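You operate a simulated robot arm through the tools that you are given. There is no shell and no other tool. Be economical: measure what you need, move in short steps, check, and stop when the job is done.

Carry out the task below with a simulated two-armed robot. There is one attempt and no reset: what you move stays moved.

Task
Take the gold cup from the plywood board on rack 30 and put it on the top of the packing table. Fetch the nut from the plywood board on rack 30 and set it on top of the blue jaw cover there. Take the black sleeve from the plywood board on rack 30 and leave it on the blue insert. Take the orange card from the plywood board on rack 30 and put it on top of the cream ribbed shade. Fetch the grey ring and set it on top of the small box on the top of the carpeted bench. Fetch the teal cap and set it on the top of the grey cabinet. Take the black ring from the near end of the carpeted bench and leave it on the white wrap sheet on the plywood board on rack 30. Pick up the cream sleeve with one hand, pass it to the other hand and put it on the free bench left of the cord reel. Put the black cup on the near end of the carpeted bench away on the front edge of the bender bench. Close the cup drawer. Take the small white card box and put it on the lower shelf of the green-legged bench. Do these in any order.

It is judged by the outcome, as a careful person would: the job done as asked, and still so three seconds after it is handed in. It fails if anything else is knocked over, pushed out of place, dropped, spilled or broken. Lids that push on must go on centred and level and be pressed home; caps that screw on are set level and turned clockwise until they are tight. Flat cloth is picked up by pressing the open fingertips on it (5 to 10 N) and closing them slowly along it; thin cloth reads only 2 to 8 mm in the jaws.

Robot
Two 7-joint arms with two-finger grippers on one trunk, on a base that drives. Base frame: it is fixed to the floor where the robot stands at the start and does not move with it; the origin is under the middle of the robot, x ahead of it, y to its left, z up. Units: m, rad, N and s.
The left shoulder is at the start at [0.11, 0.152, 0.889], the right one opposite. With the tool pointing down near the work surface each hand reaches from about 0.36 to 0.8 m from the robot's upright axis, wherever it stands, measured 20 degrees to its own side. Places, roughly: black cup (8x8x3 cm) [-1.4, 2, 0.8]; black ring [-1, 2.25, 0.75]; black sleeve (3x3x4 cm) [0.6, -0.2, 0.7]; blue insert (4x4x2 cm) [0.4, -0.7, 0.7]; blue jaw cover [0.5, -0.5, 0.75]; cream ribbed shade (15x15x16 cm) [0.5, -0.4, 0.8]; cream sleeve (3x3x10 cm) [-1.3, 2.4, 0.9]; cup drawer [-3.1, 2.2, 0.6]; free bench left of the cord reel (12x15 cm) [-3.32, 4.4, 0.84]; front edge of the bender bench (13x26 cm) [-2.12, 4.18, 0.86]; gold cup (7x7x3 cm) [0.5, -0.1, 0.7]; grey ring [0.25, 0.75, 0.75]; lower shelf of the green-legged bench [0.4, 1, 0.2]; nut (4x3x2 cm) [0.4, -0.2, 0.7]; orange card (8x5x3 cm) [0.6, -0.9, 0.7]; small box [-1.5, 2.5, 1]; small white card box [-2.75, 2.5, 0.75]; teal cap (3x3x3 cm) [0.3, 1.2, 0.8]; top of the grey cabinet [-0.6, 4.3, 0.9]; top of the packing table [-1.1, -1.1, 0.8]; wrap sheet (20x10x3 cm) [0.6, -0.6, 0.7]. Payload 2.45 kg a hand.
The tool frame of a hand sits at the grasp point between the pads (the TCP): z along the fingers, y along the line on which they close. The tips reach 0.026 m beyond it. The gripper opens to 0.096 m. The gripper's body begins 0.069 m behind the TCP.
Orientation is that of the tool frame in the base frame, as a unit quaternion [x, y, z, w]. With the fingers straight down and closing along the base's y, the tool's x points along the base's -x, its y along +y and its z along -z.

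Tools
- The arms move only by the tool servo_tool. It takes "left_steps", "right_steps" or both (then of equal length, played together; a hand with none holds still); each is a list of rows, each a list of 3 entries, a list of its own where there are three numbers: the shift along the tool's x, y, z in units of 30 mm (1.0 is 30 mm), then the turn, a rotation vector about the tool's x, y, z in units of 6 degrees (1.0 is 6 degrees), then the finger opening in m, from 0 to 0.096. In form: [[[dx, dy, dz], [rx, ry, rz], hand], ...]. A call has 1 to 8 rows; each row shifts and turns the commanded pose from where the row before left it, along the tool's axes as they then stand. A call with a number of a shift or a turn outside -1 to 1 is refused whole. Rows are played at 5 a second. More than 0.05 m and 0.15 rad between two rows, or a gripper value outside its range, and nothing of the call is played. Where a pose cannot be reached the arm comes as near as it can. A force on the tool above 40 N (or 10 N above the force at the start of the call, whichever is more), or a blocked arm, ends the call early, and 0.2 s more pass. The fingers move at their own pace and stop on an object; they squeeze with about 33 N. The grip force told is the motor's: it shows also when the fingers shut on nothing. Time passes only in rows, and 0.2 s behind the last, so rows that do not move let the fingers close. The reply holds the time, the measured pose of the TCP, the force on the tool along the base axes, the opening and the grip force, in the units named above and with some noise, with the torque about the TCP (base axes, N m) and any sound that the robot's microphone picked up, and new pictures: "pictures" is both (left out), scene, wrist or none (wrist: the cameras of the hands that moved).
- Cameras (640 x 400 px; columns grow to the right, rows downward): "scene" is now at [0.3138, -0.028, 1.317]; the picture's right is [-0.20, -0.98, -0.01], its down [-0.90, 0.19, -0.40] and it looks along [0.39, -0.07, -0.92] (base axes); focal length 214 px, centre (320, 200). "left" rides on the left gripper at [0.082, -0.003, -0.098] in its tool frame; the picture's right is [0.04, 1.00, 0.00], its down [-0.73, 0.03, -0.68] and it looks along [-0.68, 0.03, 0.73] (tool axes); focal length 256 px, centre (320, 200). "right" rides on the right gripper at [0.082, 0.003, -0.098] in its tool frame; the picture's right is [-0.04, 1.00, 0.00], its down [-0.73, -0.03, -0.68] and it looks along [-0.68, -0.03, 0.73] (tool axes); focal length 256 px, centre (320, 200). There is no depth. A picture from a camera that has moved, and an enlarged one, comes with that camera's place and axes in the base frame and with its lens.
- move_column(by): slides the trunk up (or, below 0, down) by that many m; the arms and the scene camera ride with it, the base frame stays. It gives what a move gives, with no picture.
- roll_base(legs): drives the robot by 1 to 6 legs, each [ahead, left, turn to the left] in m, m and rad, along the robot's own axes; the way and the turn of a leg run together, so that a leg with both is an arc; at most 1.5 m and 3.142 rad a leg. The arms and the cameras ride along, it lands a little off, and it stops where it bumps. It gives what a move gives, and a new picture of the scene camera.
- turn_head(pan, tilt): turns the head with the scene camera to pan (to the left, within 2.094 rad either way) and tilt (down, from -0.506 to 1.204), counted from straight ahead of the robot. It gives what a move gives, and a new picture of the scene camera.
- zoom(camera, box): a new picture of the part [left, top, right, bottom] of that camera's present view, enlarged. The clock stands still meanwhile.
- hand_in(): hands the job in; it is judged then, once.

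Go step by step. Nothing tells you exact positions but the pictures and the camera data: compare them with the known pose of the tool, close in by small moves and look again before you grip or let go. The budget is 546 turns and 360 pictures, counting those below and the enlarged ones. Unless the task says otherwise, let go and move clear before handing in.

The tools are called after "Call:" by a JSON object that holds its "fn" and its "kwargs". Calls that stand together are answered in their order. servo_tool: Moves the arms, as the interface text tells. Its arguments: {"type":"object","properties":{"left_steps":{"type":"array"},"right_steps":{"type":"array"},"pictures":{"type":"string","enum":["both","scene","wrist","none"]}},"required":[]} The other tools are called the same way: move_column (by) slides the trunk up or down; roll_base (legs) drives the base; turn_head (pan, tilt) turns the head that bears the scene camera; zoom (camera, box) takes an enlarged picture of a part of a camera's view; hand_in () hands the job in.

At the start:

```text
clock: 0.0
left_ee_pos: [0.5836, -0.0535, 0.9903]
left_tool_rot: [-0.001, 1.0, 0.002, -0.001]
left_ft_force: [0.1, -0.2, 0.2]
left_torque: [-0.02, -0.01, 0.0]
left_finger_gap: 0.0959
left_finger_force: 0.1
right_ee_pos: [0.2291, -0.311, 1.1039]
right_tool_rot: [0.001, 1.0, 0.002, 0.001]
right_ft_force: [0.4, 0.7, 0.3]
right_torque: [0.05, 0.01, 0.01]
right_finger_gap: 0.0957
right_finger_force: 0.1
trunk travel left (down, up): [-0.064, 0.502]
robot x, y, heading: [0.0008, 0.0019, 0.003]
head pan, tilt: [-0.204, 1.154]
```

scene: 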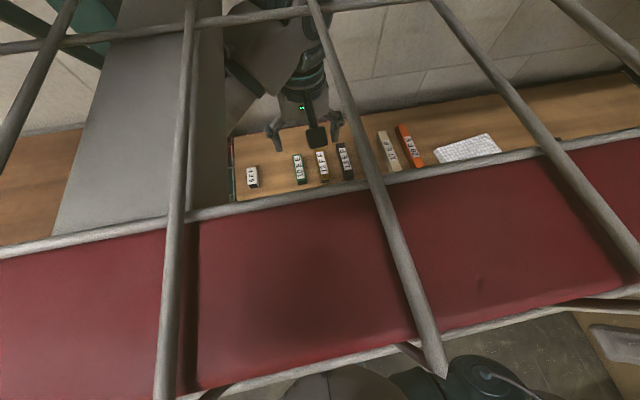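
right: 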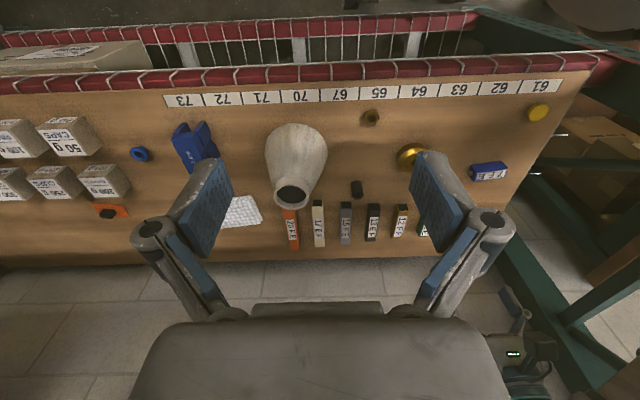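
left: 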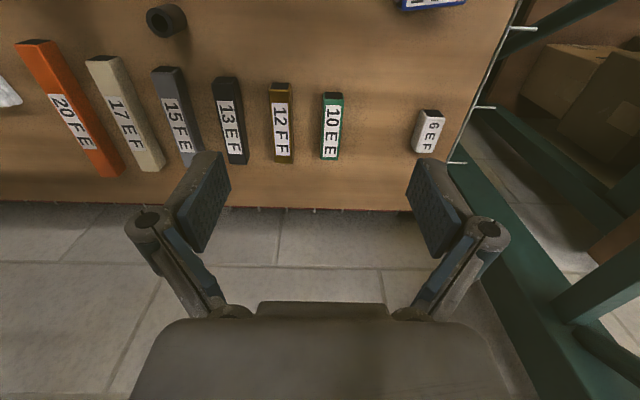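

The board's items match the listed places. The red beam and bars in the scene view look like an upper wire deck just below the head, so I'll look around before moving.

Call:
{"fn": "turn_head", "kwargs": {"pan": -0.2, "tilt": 0.3}}

Call:
{"fn": "turn_head", "kwargs": {"pan": 1.2, "tilt": 0.5}}

Call:
{"fn": "turn_head", "kwargs": {"pan": 2.09, "tilt": 0.3}}

Call:
{"fn": "turn_head", "kwargs": {"pan": -2.0, "tilt": 0.4}}

```text
clock: 1.2
left_ee_pos: [0.5823, -0.0516, 0.9917]
left_tool_rot: [0.0, 1.0, 0.0, 0.001]
left_ft_force: [0.2, -0.1, 0.7]
left_torque: [-0.01, -0.06, 0.0]
left_finger_gap: 0.0963
left_finger_force: 0.0
right_ee_pos: [0.2262, -0.3092, 1.1045]
right_tool_rot: [-0.006, 1.0, 0.009, 0.003]
right_ft_force: [0.2, 0.4, -0.1]
right_torque: [0.0, -0.01, -0.01]
right_finger_gap: 0.0961
right_finger_force: 0.0
trunk travel left (down, up): [-0.064, 0.502]
robot x, y, heading: [-0.0009, -0.0015, 0.001]
head pan, tilt: [-0.201, 0.3]
camera scene: at [0.3486, -0.0518, 1.3847], right [-0.2, -0.98, -0.02], down [-0.29, 0.08, -0.95], along [0.93, -0.18, -0.3], focal length 214 px, centre (320, 200)
```

scene: 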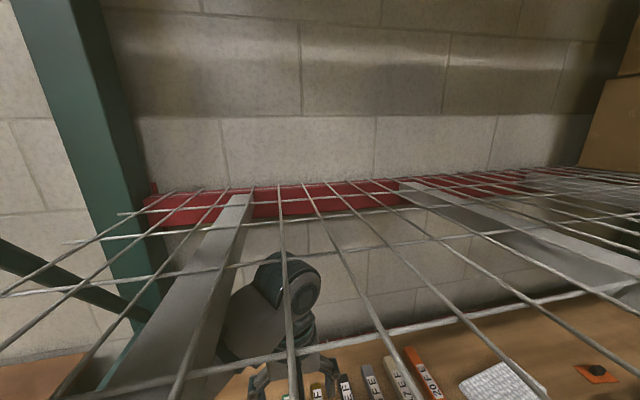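

```text
clock: 2.7
left_ee_pos: [0.5821, -0.0505, 0.9931]
left_tool_rot: [0.0, 1.0, 0.001, 0.001]
left_ft_force: [0.1, -1.0, 0.0]
left_torque: [0.01, 0.03, 0.0]
left_finger_gap: 0.0962
left_finger_force: 0.1
right_ee_pos: [0.2261, -0.3095, 1.1036]
right_tool_rot: [-0.006, 1.0, 0.009, 0.002]
right_ft_force: [-0.4, -0.8, -0.7]
right_torque: [0.04, -0.01, -0.01]
right_finger_gap: 0.0958
right_finger_force: 0.1
trunk travel left (down, up): [-0.064, 0.502]
robot x, y, heading: [0.0015, -0.0001, 0.0]
head pan, tilt: [1.201, 0.499]
camera scene: at [0.2903, 0.051, 1.3692], right [0.93, -0.36, -0.01], down [-0.18, -0.42, -0.89], along [0.32, 0.83, -0.46], focal length 214 px, centre (320, 200)
```

scene: 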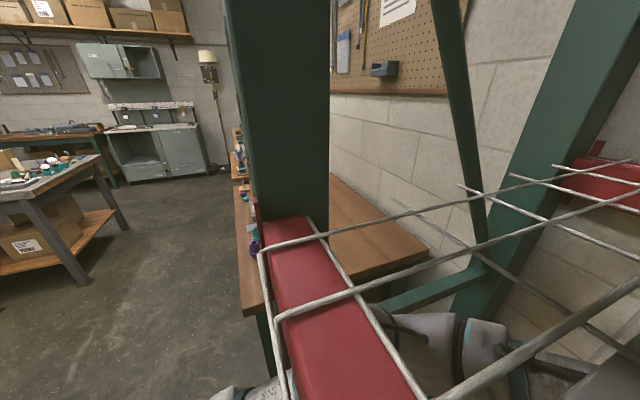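

```text
clock: 3.9
left_ee_pos: [0.5836, -0.0503, 0.9922]
left_tool_rot: [0.0, 1.0, 0.001, 0.001]
left_ft_force: [0.3, 1.0, 0.4]
left_torque: [0.01, 0.02, 0.0]
left_finger_gap: 0.096
left_finger_force: 0.0
right_ee_pos: [0.227, -0.3089, 1.105]
right_tool_rot: [-0.006, 1.0, 0.01, 0.004]
right_ft_force: [0.1, -0.5, -0.1]
right_torque: [0.01, 0.01, -0.03]
right_finger_gap: 0.0959
right_finger_force: 0.1
trunk travel left (down, up): [-0.064, 0.502]
robot x, y, heading: [-0.0027, 0.0034, 0.002]
head pan, tilt: [2.089, 0.3]
camera scene: at [0.2113, 0.0467, 1.3879], right [0.87, 0.49, 0.01], down [0.14, -0.23, -0.96], along [-0.47, 0.84, -0.27], focal length 214 px, centre (320, 200)
```

scene: 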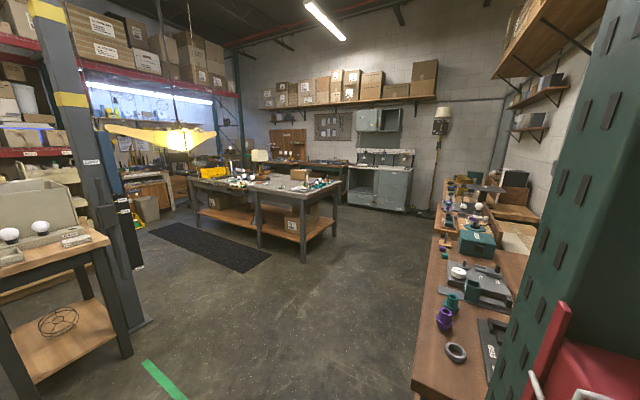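

```text
clock: 7.2
left_ee_pos: [0.5831, -0.0508, 0.9931]
left_tool_rot: [-0.001, 1.0, 0.0, 0.0]
left_ft_force: [0.3, 0.5, -0.5]
left_torque: [0.02, -0.01, 0.01]
left_finger_gap: 0.0957
left_finger_force: 0.1
right_ee_pos: [0.2268, -0.3089, 1.104]
right_tool_rot: [-0.006, 1.0, 0.01, 0.002]
right_ft_force: [-0.1, 0.5, 1.1]
right_torque: [-0.06, -0.02, 0.02]
right_finger_gap: 0.0959
right_finger_force: 0.0
trunk travel left (down, up): [-0.064, 0.502]
robot x, y, heading: [0.0001, 0.0022, -0.003]
head pan, tilt: [-2.0, 0.4]
camera scene: at [0.2189, -0.1184, 1.3748], right [-0.91, 0.42, 0.01], down [0.16, 0.38, -0.91], along [-0.38, -0.83, -0.41], focal length 214 px, centre (320, 200)
```

scene: 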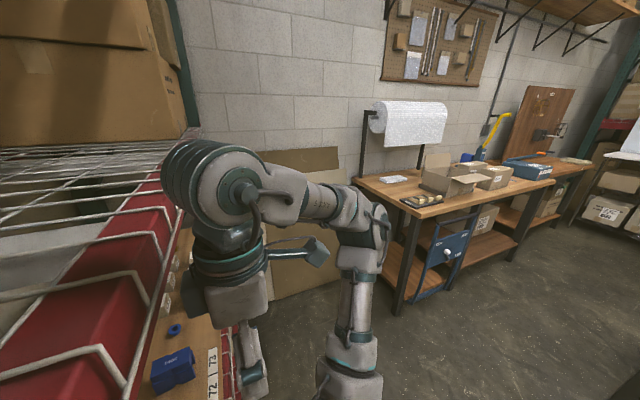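

The board lies under an upper wire deck whose front edge is at about x=0.3. I'll enlarge the board items from the right wrist camera.

Call:
{"fn": "zoom", "kwargs": {"camera": "right", "box": [320, 80, 560, 230]}}

Call:
{"fn": "zoom", "kwargs": {"camera": "right", "box": [80, 90, 340, 250]}}

```text
2.67 times, centred on (440, 155) of right
camera zoom: at [0.1441, -0.3082, 1.2025], right [0.03, 1.0, 0.02], down [0.73, -0.03, 0.68], along [0.68, -0.01, -0.73], focal length 683 px, centre (0, 320)
```

zoom: 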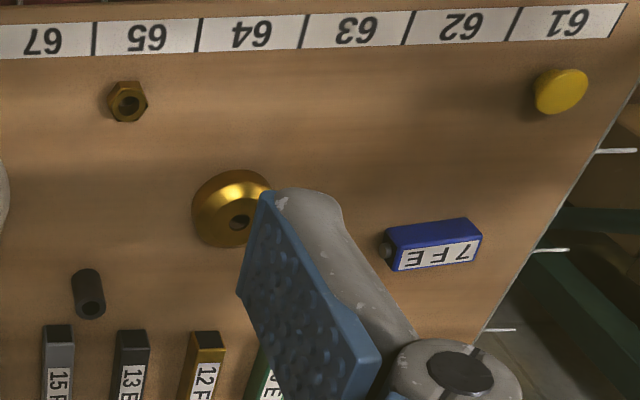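

```text
2.46 times, centred on (210, 170) of right
camera zoom: at [0.1441, -0.3082, 1.2025], right [0.03, 1.0, 0.02], down [0.73, -0.03, 0.68], along [0.68, -0.01, -0.73], focal length 630 px, centre (591, 274)
```

zoom: 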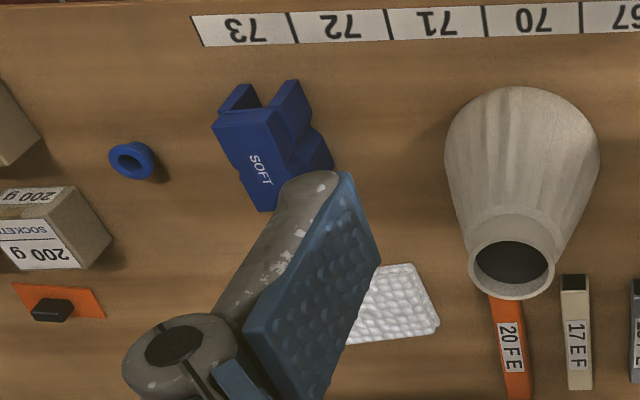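

The nut lies at about [0.38, -0.21] with its corners pointing left and right. I'll bring the right hand down and in above it, turned 30 degrees to close on two flats.

Call:
{"fn": "servo_tool", "kwargs": {"right_steps": [[[0, 0, 1], [0, 0, 1], 0.096], [[-0.3, 0.3, 1], [0, 0, 1], 0.096], [[-0.5, 0.4, 0.9], [0, 0, 1], 0.096], [[-0.6, 0.2, 0.9], [0, 0, 1], 0.096], [[-0.6, 0, 0.9], [0, 0, 1], 0.096], [[-0.5, 0, 0.9], [0, 0, 0], 0.096], [[-0.5, 0, 0.9], [0, 0, 0], 0.096], [[0, 0, 0], [0, 0, 0], 0.096]], "pictures": "wrist"}}

```text
clock: 9.0
left_ee_pos: [0.5839, -0.0506, 0.9906]
left_tool_rot: [0.0, 1.0, 0.001, 0.0]
left_ft_force: [1.1, -0.4, 0.1]
left_torque: [-0.02, 0.01, -0.02]
left_finger_gap: 0.0962
left_finger_force: 0.1
right_ee_pos: [0.3174, -0.3121, 0.9077]
right_tool_rot: [0.259, 0.966, 0.002, 0.0]
right_ft_force: [0.0, 0.7, 0.1]
right_torque: [0.0, -0.01, -0.03]
right_finger_gap: 0.096
right_finger_force: 0.1
trunk travel left (down, up): [-0.064, 0.502]
robot x, y, heading: [0.0012, -0.0012, -0.002]
head pan, tilt: [-2.0, 0.4]
camera right: at [0.2468, -0.2687, 1.007], right [0.53, 0.85, 0.0], down [0.62, -0.39, 0.68], along [0.58, -0.36, -0.73], focal length 256 px, centre (320, 200)
```

right: 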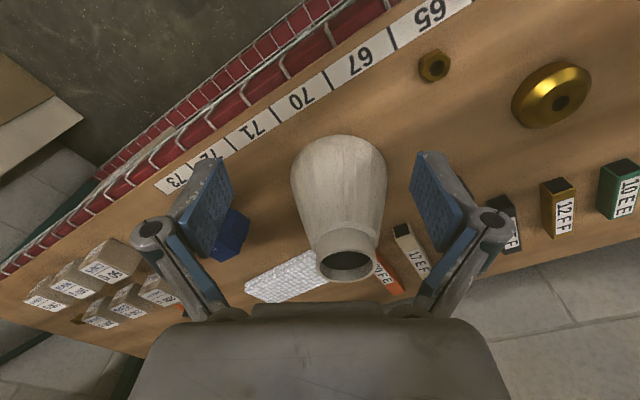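

Call:
{"fn": "zoom", "kwargs": {"camera": "right", "box": [394, 40, 474, 90]}}

```text
8.00 times, centred on (434, 65) of right
camera zoom: at [0.2468, -0.2687, 1.007], right [0.53, 0.85, 0.0], down [0.62, -0.39, 0.68], along [0.58, -0.36, -0.73], focal length 2048 px, centre (-592, 1280)
```

zoom: 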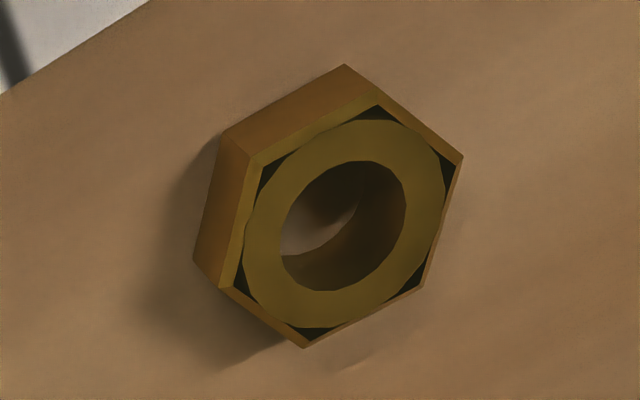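

The flats line up with the current 30 degree turn. I'll move over the nut and lower to 0.80.

Call:
{"fn": "servo_tool", "kwargs": {"right_steps": [[[0, 1, 0.3], [0, 0, 0], 0.07], [[0, 1, 0.5], [0, 0, 0], 0.07], [[0, 1, 0.7], [0, 0, 0], 0.07], [[-0.13, 1, 0.7], [0, 0, 0], 0.07], [[0, 0.11, 0.7], [0, 0, 0], 0.07], [[0, 0, 0.7], [0, 0, 0], 0.07], [[0, 0, 0], [0, 0, 0], 0.07]], "pictures": "wrist"}}

```text
clock: 10.6
left_ee_pos: [0.5836, -0.0516, 0.9924]
left_tool_rot: [0.001, 1.0, 0.002, 0.001]
left_ft_force: [0.0, 0.0, -0.7]
left_torque: [0.0, 0.01, 0.01]
left_finger_gap: 0.0961
left_finger_force: 0.0
right_ee_pos: [0.3816, -0.2069, 0.8042]
right_tool_rot: [0.259, 0.966, 0.003, 0.002]
right_ft_force: [0.1, 0.3, -1.0]
right_torque: [-0.01, 0.02, 0.0]
right_finger_gap: 0.07
right_finger_force: 0.1
trunk travel left (down, up): [-0.064, 0.502]
robot x, y, heading: [0.0005, 0.0, -0.001]
head pan, tilt: [-2.0, 0.4]
camera right: at [0.311, -0.1629, 0.9014], right [0.53, 0.85, 0.01], down [0.62, -0.39, 0.68], along [0.58, -0.36, -0.73], focal length 256 px, centre (320, 200)
```

right: 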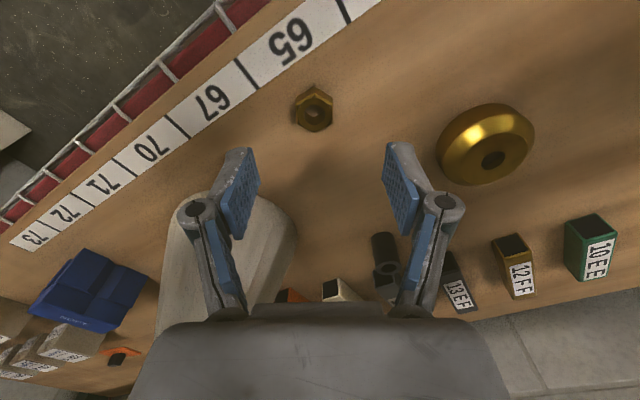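

Call:
{"fn": "servo_tool", "kwargs": {"right_steps": [[[0.1, 0, 0.75], [0, 0, 0], 0.07], [[0, 0, 0.75], [0, 0, 0], 0.07], [[0, 0, 0], [0, 0, 0], 0.07]], "pictures": "wrist"}}

```text
clock: 11.4
left_ee_pos: [0.5835, -0.0509, 0.9933]
left_tool_rot: [0.001, 1.0, 0.001, 0.0]
left_ft_force: [-0.2, 0.6, 0.0]
left_torque: [-0.01, 0.03, -0.02]
left_finger_gap: 0.096
left_finger_force: 0.1
right_ee_pos: [0.3777, -0.2062, 0.7591]
right_tool_rot: [0.259, 0.966, 0.002, 0.002]
right_ft_force: [0.1, 0.0, -1.3]
right_torque: [0.05, -0.01, 0.02]
right_finger_gap: 0.0699
right_finger_force: 0.1
trunk travel left (down, up): [-0.064, 0.502]
robot x, y, heading: [-0.0002, 0.0022, 0.001]
head pan, tilt: [-2.0, 0.4]
camera right: at [0.3084, -0.1615, 0.8564], right [0.53, 0.85, 0.01], down [0.62, -0.39, 0.68], along [0.58, -0.36, -0.73], focal length 256 px, centre (320, 200)
```

right: 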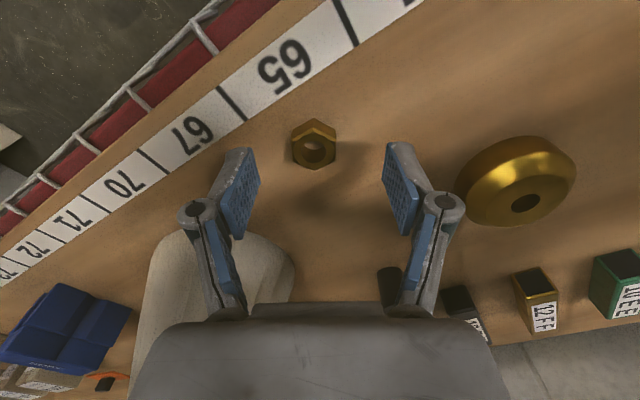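

Call:
{"fn": "servo_tool", "kwargs": {"right_steps": [[[-0.1, -0.1, 0.5], [0, 0, 0], 0.06], [[0, 0, 0.4], [0, 0, 0], 0.06], [[0, 0, 0], [0, 0, 0], 0.06]], "pictures": "wrist"}}

```text
clock: 12.2
left_ee_pos: [0.5829, -0.0523, 0.9925]
left_tool_rot: [0.0, 1.0, 0.002, 0.0]
left_ft_force: [-0.4, -0.1, 0.3]
left_torque: [0.05, 0.02, 0.02]
left_finger_gap: 0.096
left_finger_force: 0.2
right_ee_pos: [0.38, -0.209, 0.7313]
right_tool_rot: [0.259, 0.966, 0.002, 0.002]
right_ft_force: [0.5, 0.7, -0.6]
right_torque: [0.01, -0.01, 0.01]
right_finger_gap: 0.0602
right_finger_force: 0.0
trunk travel left (down, up): [-0.064, 0.502]
robot x, y, heading: [0.0016, -0.0013, 0.001]
head pan, tilt: [-2.0, 0.4]
camera right: at [0.3093, -0.1655, 0.8295], right [0.53, 0.85, 0.01], down [0.62, -0.39, 0.68], along [0.58, -0.36, -0.73], focal length 256 px, centre (320, 200)
```

right: 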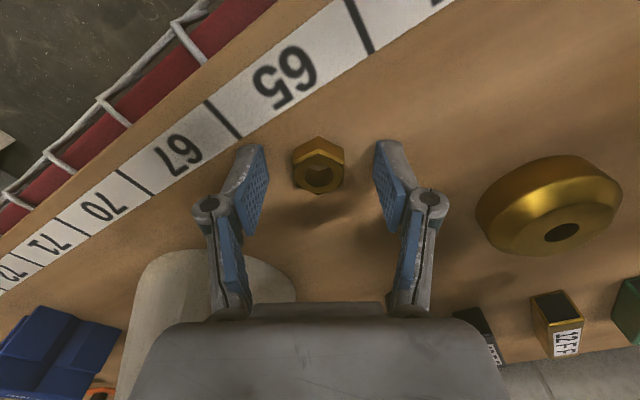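

Call:
{"fn": "servo_tool", "kwargs": {"right_steps": [[[0, 0, 0.1], [0, 0, 0], 0.06], [[0, 0, 0.1], [0, 0, 0], 0.06], [[0, 0, 0], [0, 0, 0], 0.06]], "pictures": "none"}}

```text
clock: 12.7
left_ee_pos: [0.578, -0.049, 0.9961]
left_tool_rot: [0.004, 1.0, -0.001, 0.004]
left_ft_force: [-0.7, 0.4, -0.9]
left_torque: [-0.05, -0.02, 0.0]
left_finger_gap: 0.096
left_finger_force: 0.1
right_ee_pos: [0.3757, -0.2061, 0.7349]
right_tool_rot: [0.259, 0.966, -0.003, 0.007]
right_ft_force: [-2.7, -4.4, 16.0]
right_torque: [-0.13, 0.21, 0.0]
right_finger_gap: 0.0263
right_finger_force: 30.1
trunk travel left (down, up): [-0.064, 0.502]
robot x, y, heading: [-0.0052, -0.0048, 0.003]
head pan, tilt: [-2.0, 0.4]
stopped in row 2 (right hand): the force on the tool passed its limit at 52 N (the readings are from after the stop); the commanded pose is now the measured one
```

Call:
{"fn": "servo_tool", "kwargs": {"right_steps": [[[0, 0, 0], [0, 0, 0], 0.0]], "pictures": "wrist"}}

```text
clock: 13.3
left_ee_pos: [0.5709, -0.0493, 1.0033]
left_tool_rot: [0.015, 1.0, -0.007, 0.01]
left_ft_force: [-0.9, -0.5, 1.4]
left_torque: [0.03, -0.07, -0.03]
left_finger_gap: 0.096
left_finger_force: 0.0
right_ee_pos: [0.3714, -0.2046, 0.7424]
right_tool_rot: [0.274, 0.962, 0.006, 0.009]
right_ft_force: [-1.8, -0.2, 0.7]
right_torque: [0.04, -0.1, -0.01]
right_finger_gap: 0.0261
right_finger_force: 33.5
trunk travel left (down, up): [-0.064, 0.502]
robot x, y, heading: [0.0064, -0.0115, -0.012]
head pan, tilt: [-2.0, 0.4]
stopped in row 1 (right hand): the force on the tool passed its limit at 43 N (the readings are from after the stop); the commanded pose is now the measured one
camera right: at [0.3008, -0.1581, 0.8412], right [0.56, 0.83, 0.02], down [0.59, -0.42, 0.69], along [0.58, -0.38, -0.72], focal length 256 px, centre (320, 200)
```

right: 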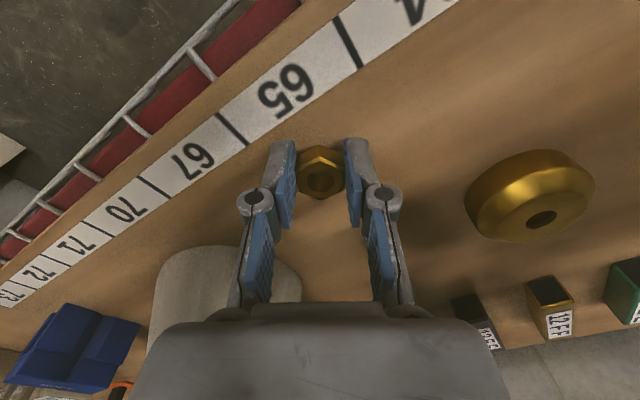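

The fingers have closed on the nut, and the pose moved a little. I'll hold still and check the readings.

Call:
{"fn": "servo_tool", "kwargs": {"right_steps": [[[0, 0, 0], [0, 0, 0], 0.0], [[0, 0, 0], [0, 0, 0], 0.0]], "pictures": "none"}}

Call:
{"fn": "turn_head", "kwargs": {"pan": 0, "tilt": 0.9}}

```text
clock: 13.6
left_ee_pos: [0.5659, -0.0551, 1.0027]
left_tool_rot: [0.047, 0.999, -0.012, 0.014]
left_ft_force: [-2.1, -0.5, -18.0]
left_torque: [0.04, -0.39, 0.0]
left_finger_gap: 0.0961
left_finger_force: 0.0
right_ee_pos: [0.3752, -0.2041, 0.769]
right_tool_rot: [0.33, 0.942, 0.055, -0.002]
right_ft_force: [2.2, 1.8, 2.8]
right_torque: [-0.17, 0.15, 0.01]
right_finger_gap: 0.026
right_finger_force: 32.6
trunk travel left (down, up): [-0.064, 0.502]
robot x, y, heading: [0.0162, -0.0173, -0.049]
head pan, tilt: [-2.0, 0.4]
stopped in row 1 (left hand): the arm was blocked; the commanded pose is now the measured one
```

```text
clock: 15.6
left_ee_pos: [0.5677, -0.0546, 1.0041]
left_tool_rot: [0.05, 0.999, -0.015, 0.011]
left_ft_force: [-0.9, -0.4, -0.8]
left_torque: [0.0, -0.03, -0.03]
left_finger_gap: 0.096
left_finger_force: 0.1
right_ee_pos: [0.3761, -0.2011, 0.7726]
right_tool_rot: [0.338, 0.939, 0.063, -0.007]
right_ft_force: [0.2, -0.2, -0.3]
right_torque: [0.01, -0.03, 0.0]
right_finger_gap: 0.0259
right_finger_force: 32.9
trunk travel left (down, up): [-0.064, 0.502]
robot x, y, heading: [0.0174, -0.0151, -0.059]
head pan, tilt: [0.0, 0.901]
camera scene: at [0.3436, -0.1346, 1.3326], right [-0.07, -0.99, -0.08], down [-0.78, 0.1, -0.62], along [0.62, 0.02, -0.78], focal length 214 px, centre (320, 200)
```

scene: 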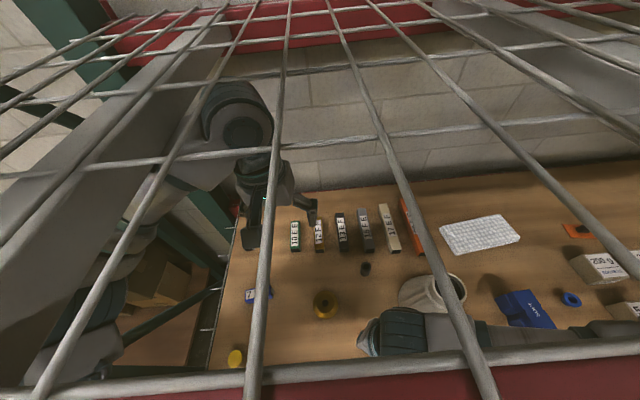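

The readings suggest the whole robot is leaning or has shifted. I'll look at my left side without moving the arms.

Call:
{"fn": "turn_head", "kwargs": {"pan": 0.9, "tilt": 1.0}}

Call:
{"fn": "turn_head", "kwargs": {"pan": -0.9, "tilt": 1.0}}

```text
clock: 16.8
left_ee_pos: [0.5676, -0.0538, 1.0041]
left_tool_rot: [0.052, 0.998, -0.015, 0.012]
left_ft_force: [1.1, 0.5, 0.8]
left_torque: [-0.02, 0.01, 0.0]
left_finger_gap: 0.0961
left_finger_force: 0.0
right_ee_pos: [0.376, -0.2008, 0.7724]
right_tool_rot: [0.338, 0.939, 0.063, -0.007]
right_ft_force: [-0.4, -0.3, -0.5]
right_torque: [-0.02, -0.01, 0.01]
right_finger_gap: 0.0259
right_finger_force: 33.2
trunk travel left (down, up): [-0.064, 0.502]
robot x, y, heading: [0.0165, -0.0119, -0.055]
head pan, tilt: [0.901, 1.0]
camera scene: at [0.3151, -0.0773, 1.3297], right [0.74, -0.67, -0.05], down [-0.57, -0.58, -0.59], along [0.37, 0.46, -0.81], focal length 214 px, centre (320, 200)
```

scene: 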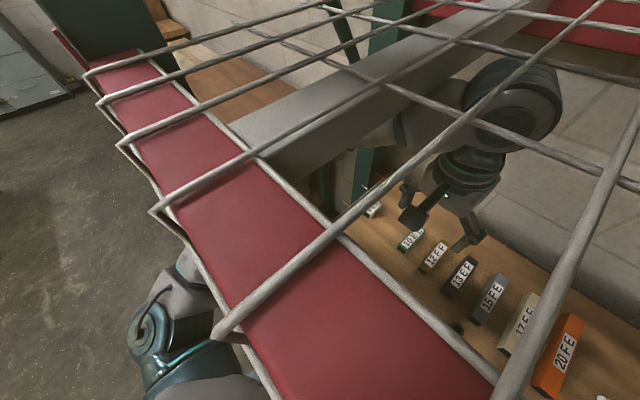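

```text
clock: 18.6
left_ee_pos: [0.5684, -0.0548, 1.0044]
left_tool_rot: [0.052, 0.998, -0.014, 0.013]
left_ft_force: [-0.1, 1.3, 0.2]
left_torque: [0.01, 0.02, 0.02]
left_finger_gap: 0.096
left_finger_force: 0.1
right_ee_pos: [0.3763, -0.1997, 0.7717]
right_tool_rot: [0.338, 0.939, 0.062, -0.006]
right_ft_force: [0.2, 0.5, -0.6]
right_torque: [0.0, 0.0, -0.01]
right_finger_gap: 0.0261
right_finger_force: 33.6
trunk travel left (down, up): [-0.064, 0.502]
robot x, y, heading: [0.0204, -0.0176, -0.061]
head pan, tilt: [-0.901, 1.0]
camera scene: at [0.3087, -0.1837, 1.3217], right [-0.81, -0.58, -0.05], down [-0.49, 0.72, -0.49], along [0.32, -0.38, -0.87], focal length 214 px, centre (320, 200)
```

scene: 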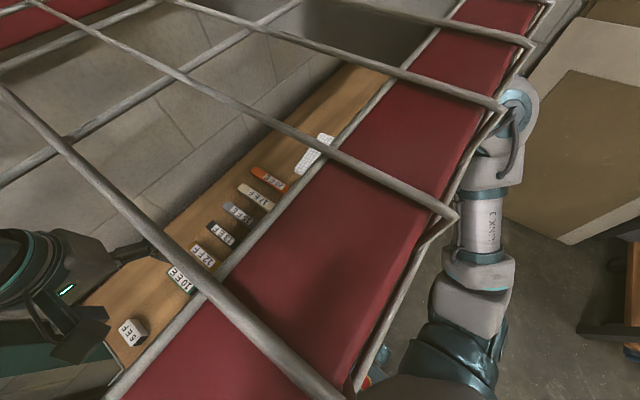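

The right elbow is leaning on the front of the upper deck, which tipped the robot slightly. I'll back the base away to relieve it.

Call:
{"fn": "roll_base", "kwargs": {"legs": [[-0.08, 0, 0]]}}

```text
clock: 19.3
left_ee_pos: [0.5413, -0.0582, 1.0026]
left_tool_rot: [0.152, 0.988, -0.037, 0.016]
left_ft_force: [-1.2, 1.5, 2.0]
left_torque: [-0.17, -0.08, 0.01]
left_finger_gap: 0.0958
left_finger_force: 0.0
right_ee_pos: [0.3995, -0.1894, 0.8686]
right_tool_rot: [0.476, 0.853, 0.208, -0.05]
right_ft_force: [0.3, 1.0, 2.0]
right_torque: [-0.11, 0.03, -0.02]
right_finger_gap: 0.0262
right_finger_force: 33.3
trunk travel left (down, up): [-0.064, 0.502]
robot x, y, heading: [0.0277, -0.0341, -0.116]
head pan, tilt: [-0.901, 1.0]
stopped in leg 1: the robot was blocked; the commanded pose is now the measured one
camera scene: at [0.3061, -0.2606, 1.3264], right [-0.83, -0.55, -0.07], down [-0.46, 0.76, -0.46], along [0.3, -0.36, -0.88], focal length 214 px, centre (320, 200)
```

scene: 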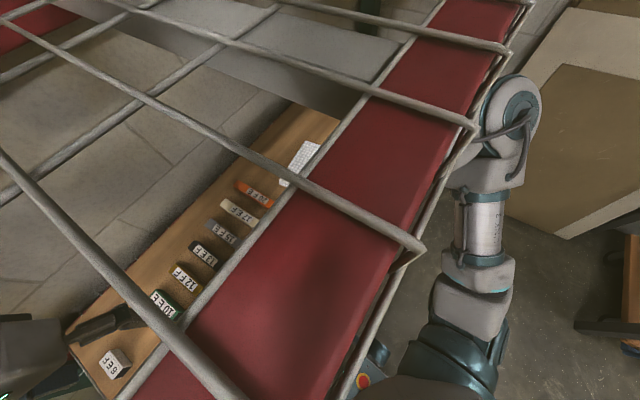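

Backing up was blocked, so something is caught. I'll enlarge the elbow contact.

Call:
{"fn": "zoom", "kwargs": {"camera": "scene", "box": [400, 50, 600, 175]}}

Call:
{"fn": "turn_head", "kwargs": {"pan": 0.9, "tilt": 1.0}}

Call:
{"fn": "zoom", "kwargs": {"camera": "right", "box": [0, 0, 640, 400]}}

Call:
{"fn": "zoom", "kwargs": {"camera": "left", "box": [0, 0, 640, 400]}}

```text
3.20 times, centred on (500, 112) of scene
camera zoom: at [0.3061, -0.2606, 1.3264], right [-0.83, -0.55, -0.07], down [-0.46, 0.76, -0.46], along [0.3, -0.36, -0.88], focal length 686 px, centre (-256, 480)
```

zoom: 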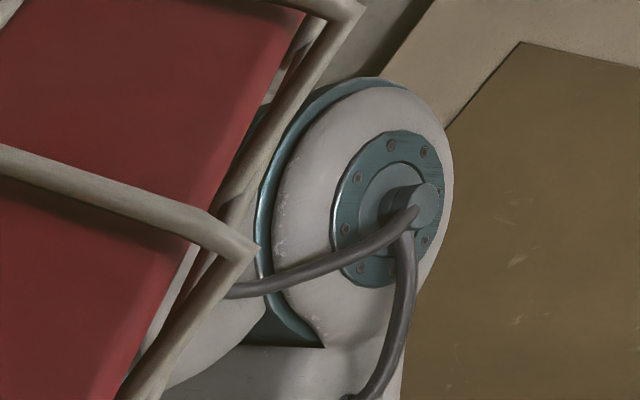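

```text
clock: 21.1
left_ee_pos: [0.5406, -0.059, 0.9943]
left_tool_rot: [0.149, 0.988, -0.041, 0.003]
left_ft_force: [0.7, 0.0, 0.4]
left_torque: [-0.02, -0.03, -0.04]
left_finger_gap: 0.0961
left_finger_force: 0.0
right_ee_pos: [0.4026, -0.1852, 0.8744]
right_tool_rot: [0.48, 0.844, 0.231, -0.067]
right_ft_force: [-0.7, 0.8, -0.3]
right_torque: [0.03, -0.02, 0.0]
right_finger_gap: 0.026
right_finger_force: 33.1
trunk travel left (down, up): [-0.064, 0.502]
robot x, y, heading: [0.0225, -0.0262, -0.107]
head pan, tilt: [0.901, 1.0]
camera scene: at [0.3176, -0.1675, 1.3329], right [0.7, -0.71, -0.09], down [-0.6, -0.52, -0.61], along [0.39, 0.48, -0.79], focal length 214 px, centre (320, 200)
```

scene: 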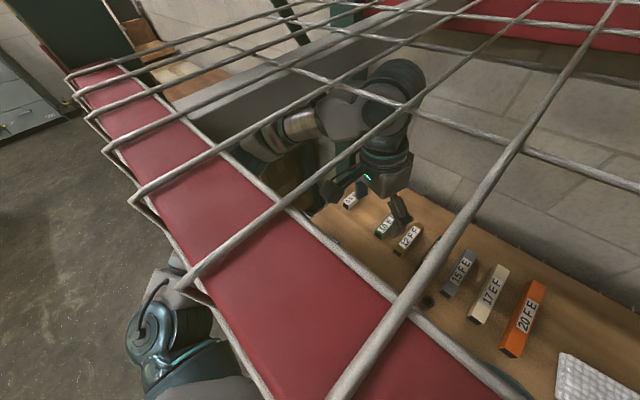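

```text
1.00 times, centred on (320, 200) of right (not enlarged: the box is as wide or as high as the picture)
camera zoom: at [0.3502, -0.1649, 0.9896], right [0.86, 0.4, 0.31], down [0.29, -0.89, 0.34], along [0.42, -0.21, -0.89], focal length 256 px, centre (320, 200)
```

zoom: 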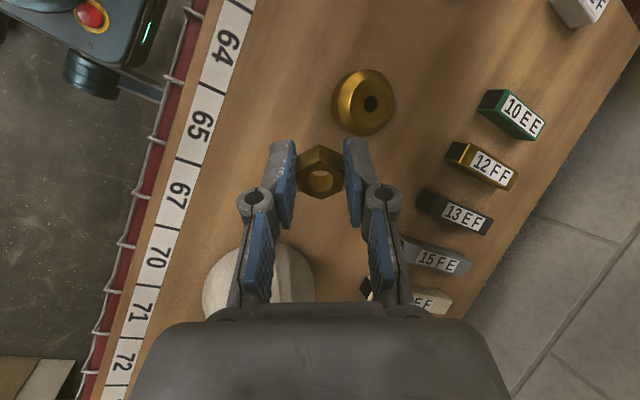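

```text
1.00 times, centred on (320, 200) of left (not enlarged: the box is as wide or as high as the picture)
camera zoom: at [0.4626, -0.0307, 1.091], right [0.25, 0.96, -0.08], down [0.71, -0.13, 0.69], along [0.65, -0.23, -0.72], focal length 256 px, centre (320, 200)
```

zoom: 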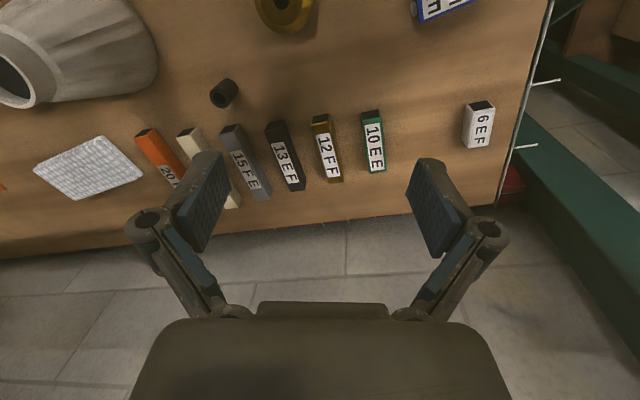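

The upper deck is at about z=1.25 and the right elbow sits right under its wire ends. Lowering the trunk a little should free it, so I'll raise the gaze first.

Call:
{"fn": "turn_head", "kwargs": {"pan": -0.6, "tilt": 0.6}}

Call:
{"fn": "move_column", "kwargs": {"by": -0.025}}

```text
clock: 22.7
left_ee_pos: [0.5396, -0.0601, 0.9954]
left_tool_rot: [0.151, 0.988, -0.039, 0.004]
left_ft_force: [0.0, -0.8, -0.4]
left_torque: [0.04, 0.01, -0.03]
left_finger_gap: 0.0961
left_finger_force: 0.1
right_ee_pos: [0.4017, -0.1851, 0.8733]
right_tool_rot: [0.478, 0.845, 0.228, -0.066]
right_ft_force: [-0.1, -0.7, -0.1]
right_torque: [-0.03, 0.02, 0.0]
right_finger_gap: 0.0261
right_finger_force: 33.3
trunk travel left (down, up): [-0.064, 0.502]
robot x, y, heading: [0.0263, -0.0246, -0.103]
head pan, tilt: [-0.6, 0.6]
camera scene: at [0.3363, -0.2717, 1.3518], right [-0.63, -0.77, -0.1], down [-0.43, 0.46, -0.78], along [0.64, -0.45, -0.62], focal length 214 px, centre (320, 200)
```

scene: 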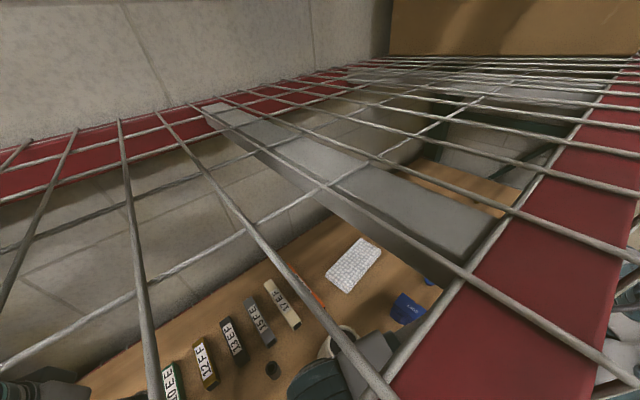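

```text
clock: 23.0
left_ee_pos: [0.5201, -0.0591, 0.9933]
left_tool_rot: [0.246, 0.967, -0.066, 0.007]
left_ft_force: [-0.1, 1.2, 1.0]
left_torque: [-0.01, -0.04, 0.0]
left_finger_gap: 0.0959
left_finger_force: 0.1
right_ee_pos: [0.4428, -0.1953, 0.9435]
right_tool_rot: [0.564, 0.761, 0.309, -0.083]
right_ft_force: [0.9, 0.3, 1.5]
right_torque: [-0.07, 0.1, 0.02]
right_finger_gap: 0.0261
right_finger_force: 32.9
trunk travel left (down, up): [-0.063, 0.504]
robot x, y, heading: [0.0318, -0.0353, -0.127]
head pan, tilt: [-0.6, 0.6]
stopped: the arm was blocked; the commanded pose is now the measured one
```

Something is pushing the arms each time the hold is reset. I'll look straight down at both arms.

Call:
{"fn": "turn_head", "kwargs": {"pan": 0.0, "tilt": 1.15}}

Call:
{"fn": "turn_head", "kwargs": {"pan": -1.3, "tilt": 1.15}}

Call:
{"fn": "turn_head", "kwargs": {"pan": 1.4, "tilt": 1.15}}

Call:
{"fn": "zoom", "kwargs": {"camera": "right", "box": [0, 0, 640, 400]}}

```text
clock: 24.0
left_ee_pos: [0.5192, -0.0608, 0.9841]
left_tool_rot: [0.243, 0.968, -0.071, -0.008]
left_ft_force: [-0.2, -0.6, 0.2]
left_torque: [-0.01, 0.0, 0.0]
left_finger_gap: 0.0961
left_finger_force: 0.1
right_ee_pos: [0.4407, -0.198, 0.9389]
right_tool_rot: [0.557, 0.76, 0.321, -0.095]
right_ft_force: [-0.3, -0.5, -0.5]
right_torque: [0.02, -0.03, -0.02]
right_finger_gap: 0.026
right_finger_force: 32.8
trunk travel left (down, up): [-0.063, 0.504]
robot x, y, heading: [0.0252, -0.0247, -0.114]
head pan, tilt: [0.0, 1.15]
camera scene: at [0.3267, -0.2687, 1.3167], right [-0.14, -0.98, -0.16], down [-0.9, 0.19, -0.39], along [0.41, 0.08, -0.91], focal length 214 px, centre (320, 200)
```

scene: 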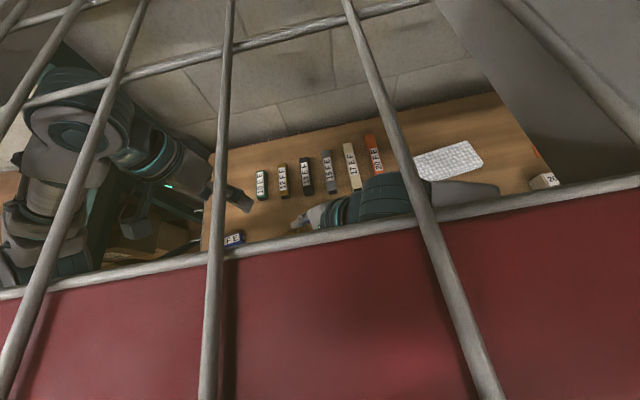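

```text
clock: 25.5
left_ee_pos: [0.5165, -0.0602, 0.9832]
left_tool_rot: [0.244, 0.967, -0.069, -0.007]
left_ft_force: [-0.1, -0.5, 0.4]
left_torque: [0.0, 0.03, 0.01]
left_finger_gap: 0.096
left_finger_force: 0.0
right_ee_pos: [0.44, -0.1962, 0.9382]
right_tool_rot: [0.556, 0.762, 0.319, -0.093]
right_ft_force: [-0.3, 0.7, -0.9]
right_torque: [-0.01, -0.01, -0.01]
right_finger_gap: 0.0261
right_finger_force: 32.6
trunk travel left (down, up): [-0.063, 0.504]
robot x, y, heading: [0.0226, -0.0258, -0.11]
head pan, tilt: [-1.3, 1.15]
camera scene: at [0.2782, -0.3155, 1.3087], right [-0.98, -0.17, -0.03], down [-0.16, 0.95, -0.27], along [0.08, -0.26, -0.96], focal length 214 px, centre (320, 200)
```

scene: 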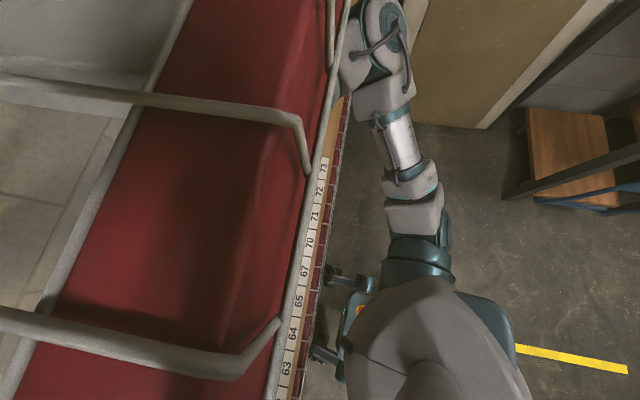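

```text
clock: 27.9
left_ee_pos: [0.5195, -0.0604, 0.9839]
left_tool_rot: [0.243, 0.968, -0.069, -0.006]
left_ft_force: [0.7, 0.3, 0.6]
left_torque: [-0.03, 0.0, 0.02]
left_finger_gap: 0.096
left_finger_force: 0.2
right_ee_pos: [0.4395, -0.1983, 0.94]
right_tool_rot: [0.557, 0.761, 0.319, -0.093]
right_ft_force: [0.1, 1.4, 0.9]
right_torque: [-0.02, 0.0, 0.02]
right_finger_gap: 0.026
right_finger_force: 32.9
trunk travel left (down, up): [-0.063, 0.504]
robot x, y, heading: [0.0222, -0.0239, -0.12]
head pan, tilt: [1.4, 1.15]
camera scene: at [0.287, -0.2044, 1.3252], right [0.95, -0.32, -0.04], down [-0.29, -0.79, -0.54], along [0.14, 0.52, -0.84], focal length 214 px, centre (320, 200)
```

scene: 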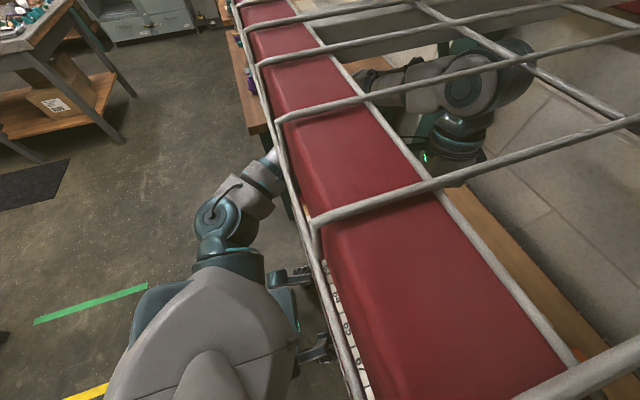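

```text
1.00 times, centred on (320, 200) of right (not enlarged: the box is as wide or as high as the picture)
camera zoom: at [0.391, -0.1911, 1.0579], right [0.92, 0.14, 0.36], down [0.09, -0.98, 0.15], along [0.38, -0.11, -0.92], focal length 256 px, centre (320, 200)
```

zoom: 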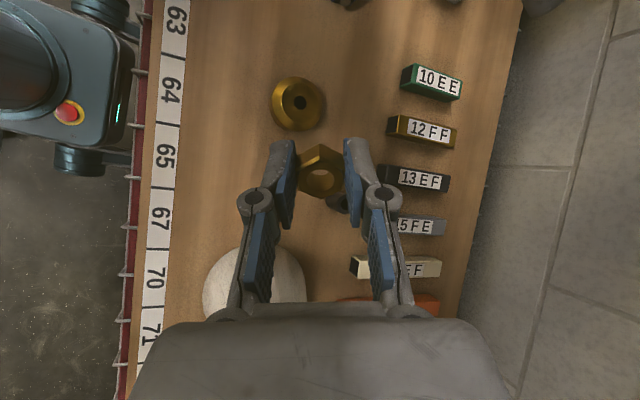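

The right elbow is jammed under the deck's front wires and tilts the robot. I'll pull the right hand back toward its starting place to draw the elbow away.

Call:
{"fn": "servo_tool", "kwargs": {"right_steps": [[[-0.05, -0.88, -0.47], [0, 0, 0], 0.0], [[-0.05, -0.88, -0.47], [0, 0, 0], 0.0], [[-0.05, -0.88, -0.47], [0, 0, 0], 0.0]], "pictures": "none"}}

```text
clock: 28.2
left_ee_pos: [0.4933, -0.0676, 0.9713]
left_tool_rot: [0.356, 0.928, -0.109, -0.009]
left_ft_force: [-0.1, 1.9, 1.4]
left_torque: [-0.05, -0.02, 0.01]
left_finger_gap: 0.0958
left_finger_force: 0.0
right_ee_pos: [0.4751, -0.2274, 1.0171]
right_tool_rot: [0.625, 0.662, 0.402, -0.094]
right_ft_force: [0.8, -0.2, 0.0]
right_torque: [0.02, 0.07, 0.05]
right_finger_gap: 0.0258
right_finger_force: 33.0
trunk travel left (down, up): [-0.063, 0.504]
robot x, y, heading: [0.0293, -0.0369, -0.151]
head pan, tilt: [1.4, 1.15]
stopped in row 1 (left hand): the arm was blocked; the commanded pose is now the measured one
```

The same drift again, stopped by the left arm. I'll take a fresh head reading at the same gaze to measure how the body is tilting.

Call:
{"fn": "turn_head", "kwargs": {"pan": 1.4, "tilt": 1.15}}

Call:
{"fn": "turn_head", "kwargs": {"pan": 1.4, "tilt": 0.0}}

Call:
{"fn": "turn_head", "kwargs": {"pan": -1.4, "tilt": 0.8}}

```text
clock: 28.8
left_ee_pos: [0.4936, -0.0673, 0.972]
left_tool_rot: [0.354, 0.928, -0.113, -0.013]
left_ft_force: [-0.4, 0.9, 0.0]
left_torque: [-0.02, 0.03, -0.03]
left_finger_gap: 0.096
left_finger_force: 0.1
right_ee_pos: [0.4733, -0.2279, 1.0166]
right_tool_rot: [0.624, 0.661, 0.406, -0.093]
right_ft_force: [-0.1, 0.1, 0.4]
right_torque: [-0.02, 0.03, 0.0]
right_finger_gap: 0.026
right_finger_force: 33.1
trunk travel left (down, up): [-0.063, 0.504]
robot x, y, heading: [0.0317, -0.0289, -0.16]
head pan, tilt: [1.4, 1.15]
camera scene: at [0.2849, -0.2301, 1.3293], right [0.96, -0.29, -0.04], down [-0.26, -0.8, -0.55], along [0.13, 0.53, -0.84], focal length 214 px, centre (320, 200)
```

scene: 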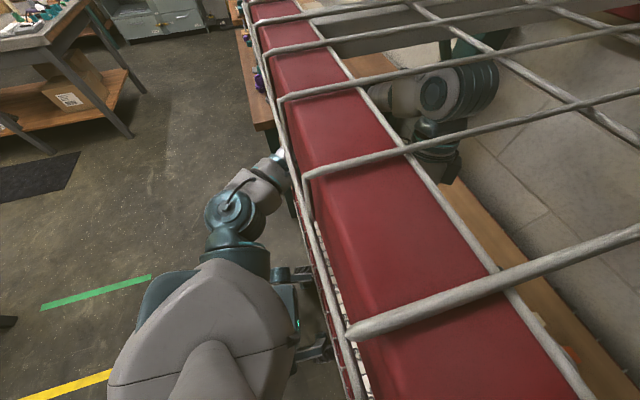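

```text
clock: 30.2
left_ee_pos: [0.4936, -0.0669, 0.9707]
left_tool_rot: [0.353, 0.929, -0.113, -0.013]
left_ft_force: [0.2, -0.5, 0.4]
left_torque: [0.01, -0.02, -0.01]
left_finger_gap: 0.096
left_finger_force: 0.1
right_ee_pos: [0.4719, -0.2289, 1.0166]
right_tool_rot: [0.624, 0.661, 0.405, -0.093]
right_ft_force: [-0.3, 0.3, 1.1]
right_torque: [-0.01, -0.01, 0.0]
right_finger_gap: 0.0259
right_finger_force: 33.1
trunk travel left (down, up): [-0.063, 0.504]
robot x, y, heading: [0.0267, -0.0323, -0.163]
head pan, tilt: [1.4, 0.0]
camera scene: at [0.293, -0.2174, 1.4293], right [0.96, -0.29, -0.04], down [0.01, 0.16, -0.99], along [0.29, 0.94, 0.16], focal length 214 px, centre (320, 200)
```

scene: 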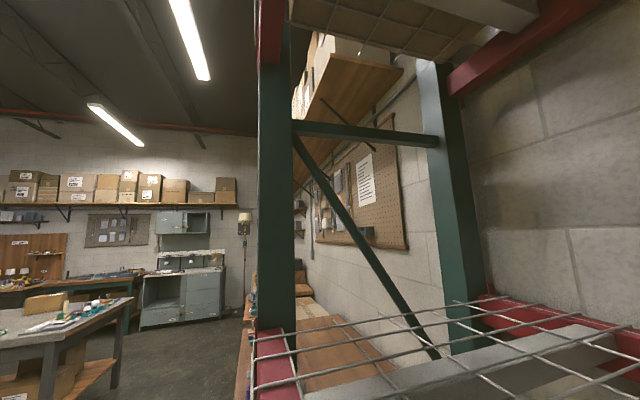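

```text
clock: 32.7
left_ee_pos: [0.4917, -0.0694, 0.9694]
left_tool_rot: [0.357, 0.927, -0.112, -0.014]
left_ft_force: [0.5, -0.2, 0.1]
left_torque: [0.04, 0.01, 0.0]
left_finger_gap: 0.0959
left_finger_force: 0.1
right_ee_pos: [0.4722, -0.2238, 1.014]
right_tool_rot: [0.622, 0.663, 0.405, -0.097]
right_ft_force: [-0.5, -0.8, -0.5]
right_torque: [-0.01, 0.0, 0.0]
right_finger_gap: 0.0259
right_finger_force: 33.2
trunk travel left (down, up): [-0.063, 0.504]
robot x, y, heading: [0.0272, -0.0288, -0.149]
head pan, tilt: [-1.4, 0.799]
camera scene: at [0.2723, -0.3689, 1.3289], right [-1.0, -0.06, -0.02], down [-0.04, 0.82, -0.57], along [0.05, -0.57, -0.82], focal length 214 px, centre (320, 200)
```

scene: 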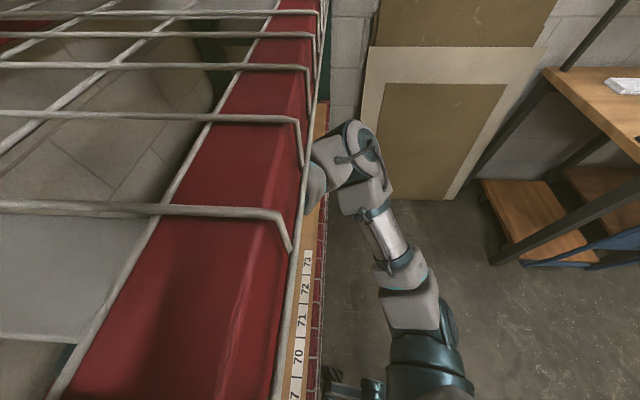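

Call:
{"fn": "turn_head", "kwargs": {"pan": 2.09, "tilt": 1.2}}

Call:
{"fn": "turn_head", "kwargs": {"pan": -2.09, "tilt": 1.2}}

Call:
{"fn": "zoom", "kwargs": {"camera": "right", "box": [0, 0, 640, 400]}}

Call:
{"fn": "zoom", "kwargs": {"camera": "left", "box": [0, 0, 640, 400]}}

```text
clock: 35.6
left_ee_pos: [0.4944, -0.0672, 0.9679]
left_tool_rot: [0.347, 0.931, -0.111, -0.015]
left_ft_force: [0.2, -0.3, 0.1]
left_torque: [0.03, 0.01, 0.0]
left_finger_gap: 0.0957
left_finger_force: 0.0
right_ee_pos: [0.4691, -0.2351, 1.0135]
right_tool_rot: [0.625, 0.66, 0.407, -0.093]
right_ft_force: [0.8, 0.4, -0.8]
right_torque: [0.02, 0.01, 0.01]
right_finger_gap: 0.026
right_finger_force: 33.1
trunk travel left (down, up): [-0.063, 0.504]
robot x, y, heading: [0.0326, -0.0358, -0.165]
head pan, tilt: [2.089, 1.201]
camera scene: at [0.2523, -0.2415, 1.3206], right [0.96, 0.27, 0.06], down [0.26, -0.82, -0.51], along [-0.09, 0.5, -0.86], focal length 214 px, centre (320, 200)
```

scene: 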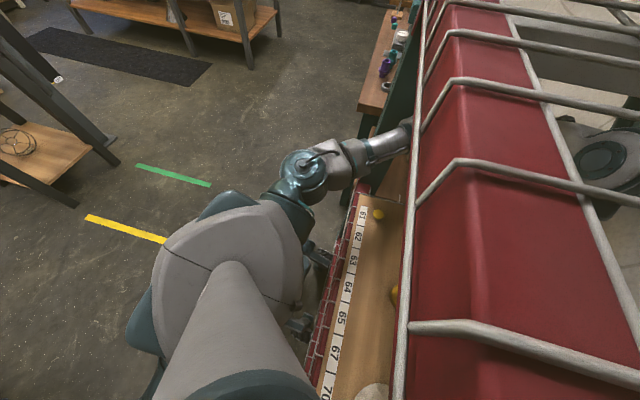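

```text
clock: 39.0
left_ee_pos: [0.4908, -0.0695, 0.9677]
left_tool_rot: [0.354, 0.929, -0.111, -0.016]
left_ft_force: [0.1, -0.2, 0.3]
left_torque: [0.01, 0.01, 0.01]
left_finger_gap: 0.0963
left_finger_force: 0.0
right_ee_pos: [0.4709, -0.2274, 1.0132]
right_tool_rot: [0.622, 0.663, 0.405, -0.097]
right_ft_force: [-0.4, -0.3, 0.1]
right_torque: [-0.04, -0.02, 0.0]
right_finger_gap: 0.0261
right_finger_force: 32.9
trunk travel left (down, up): [-0.063, 0.504]
robot x, y, heading: [0.0267, -0.0347, -0.151]
head pan, tilt: [-2.089, 1.201]
camera scene: at [0.2348, -0.3325, 1.3054], right [-0.81, 0.58, 0.09], down [0.55, 0.8, -0.23], along [-0.21, -0.13, -0.97], focal length 214 px, centre (320, 200)
```

scene: 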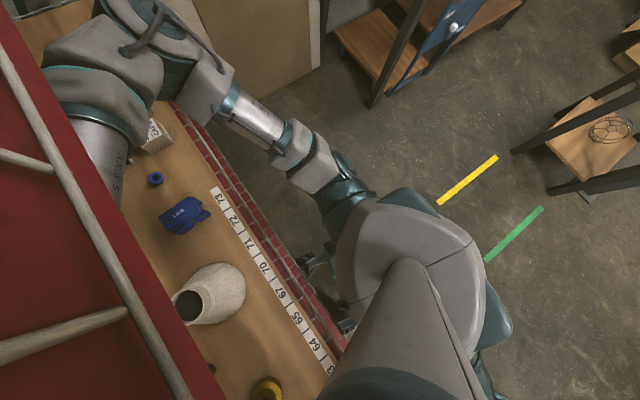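

```text
1.00 times, centred on (320, 200) of right (not enlarged: the box is as wide or as high as the picture)
camera zoom: at [0.4195, -0.2311, 1.1302], right [0.91, -0.13, 0.39], down [-0.13, -0.99, -0.03], along [0.39, -0.02, -0.92], focal length 256 px, centre (320, 200)
```

zoom: 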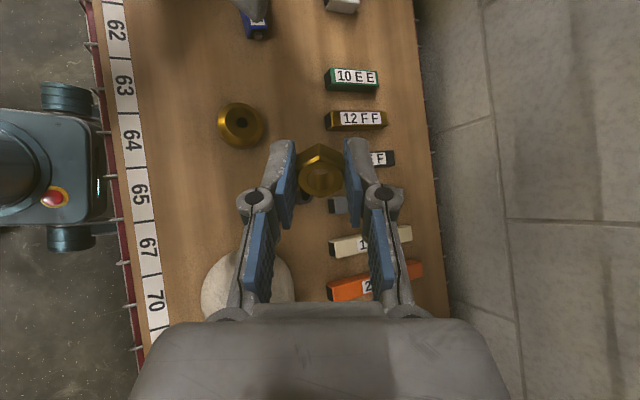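

```text
1.00 times, centred on (320, 200) of left (not enlarged: the box is as wide or as high as the picture)
camera zoom: at [0.4386, 0.0018, 1.0602], right [0.62, 0.75, -0.22], down [0.64, -0.33, 0.69], along [0.45, -0.57, -0.69], focal length 256 px, centre (320, 200)
```

zoom: 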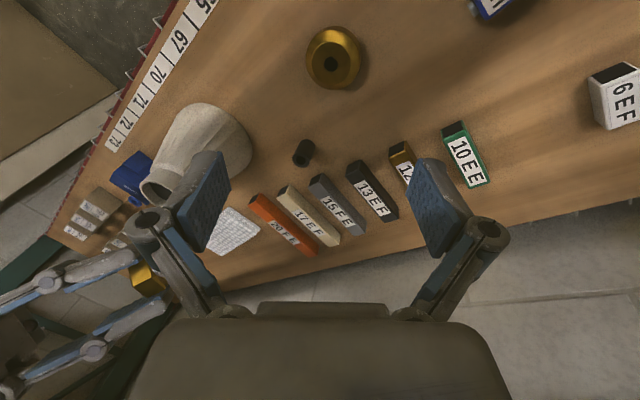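

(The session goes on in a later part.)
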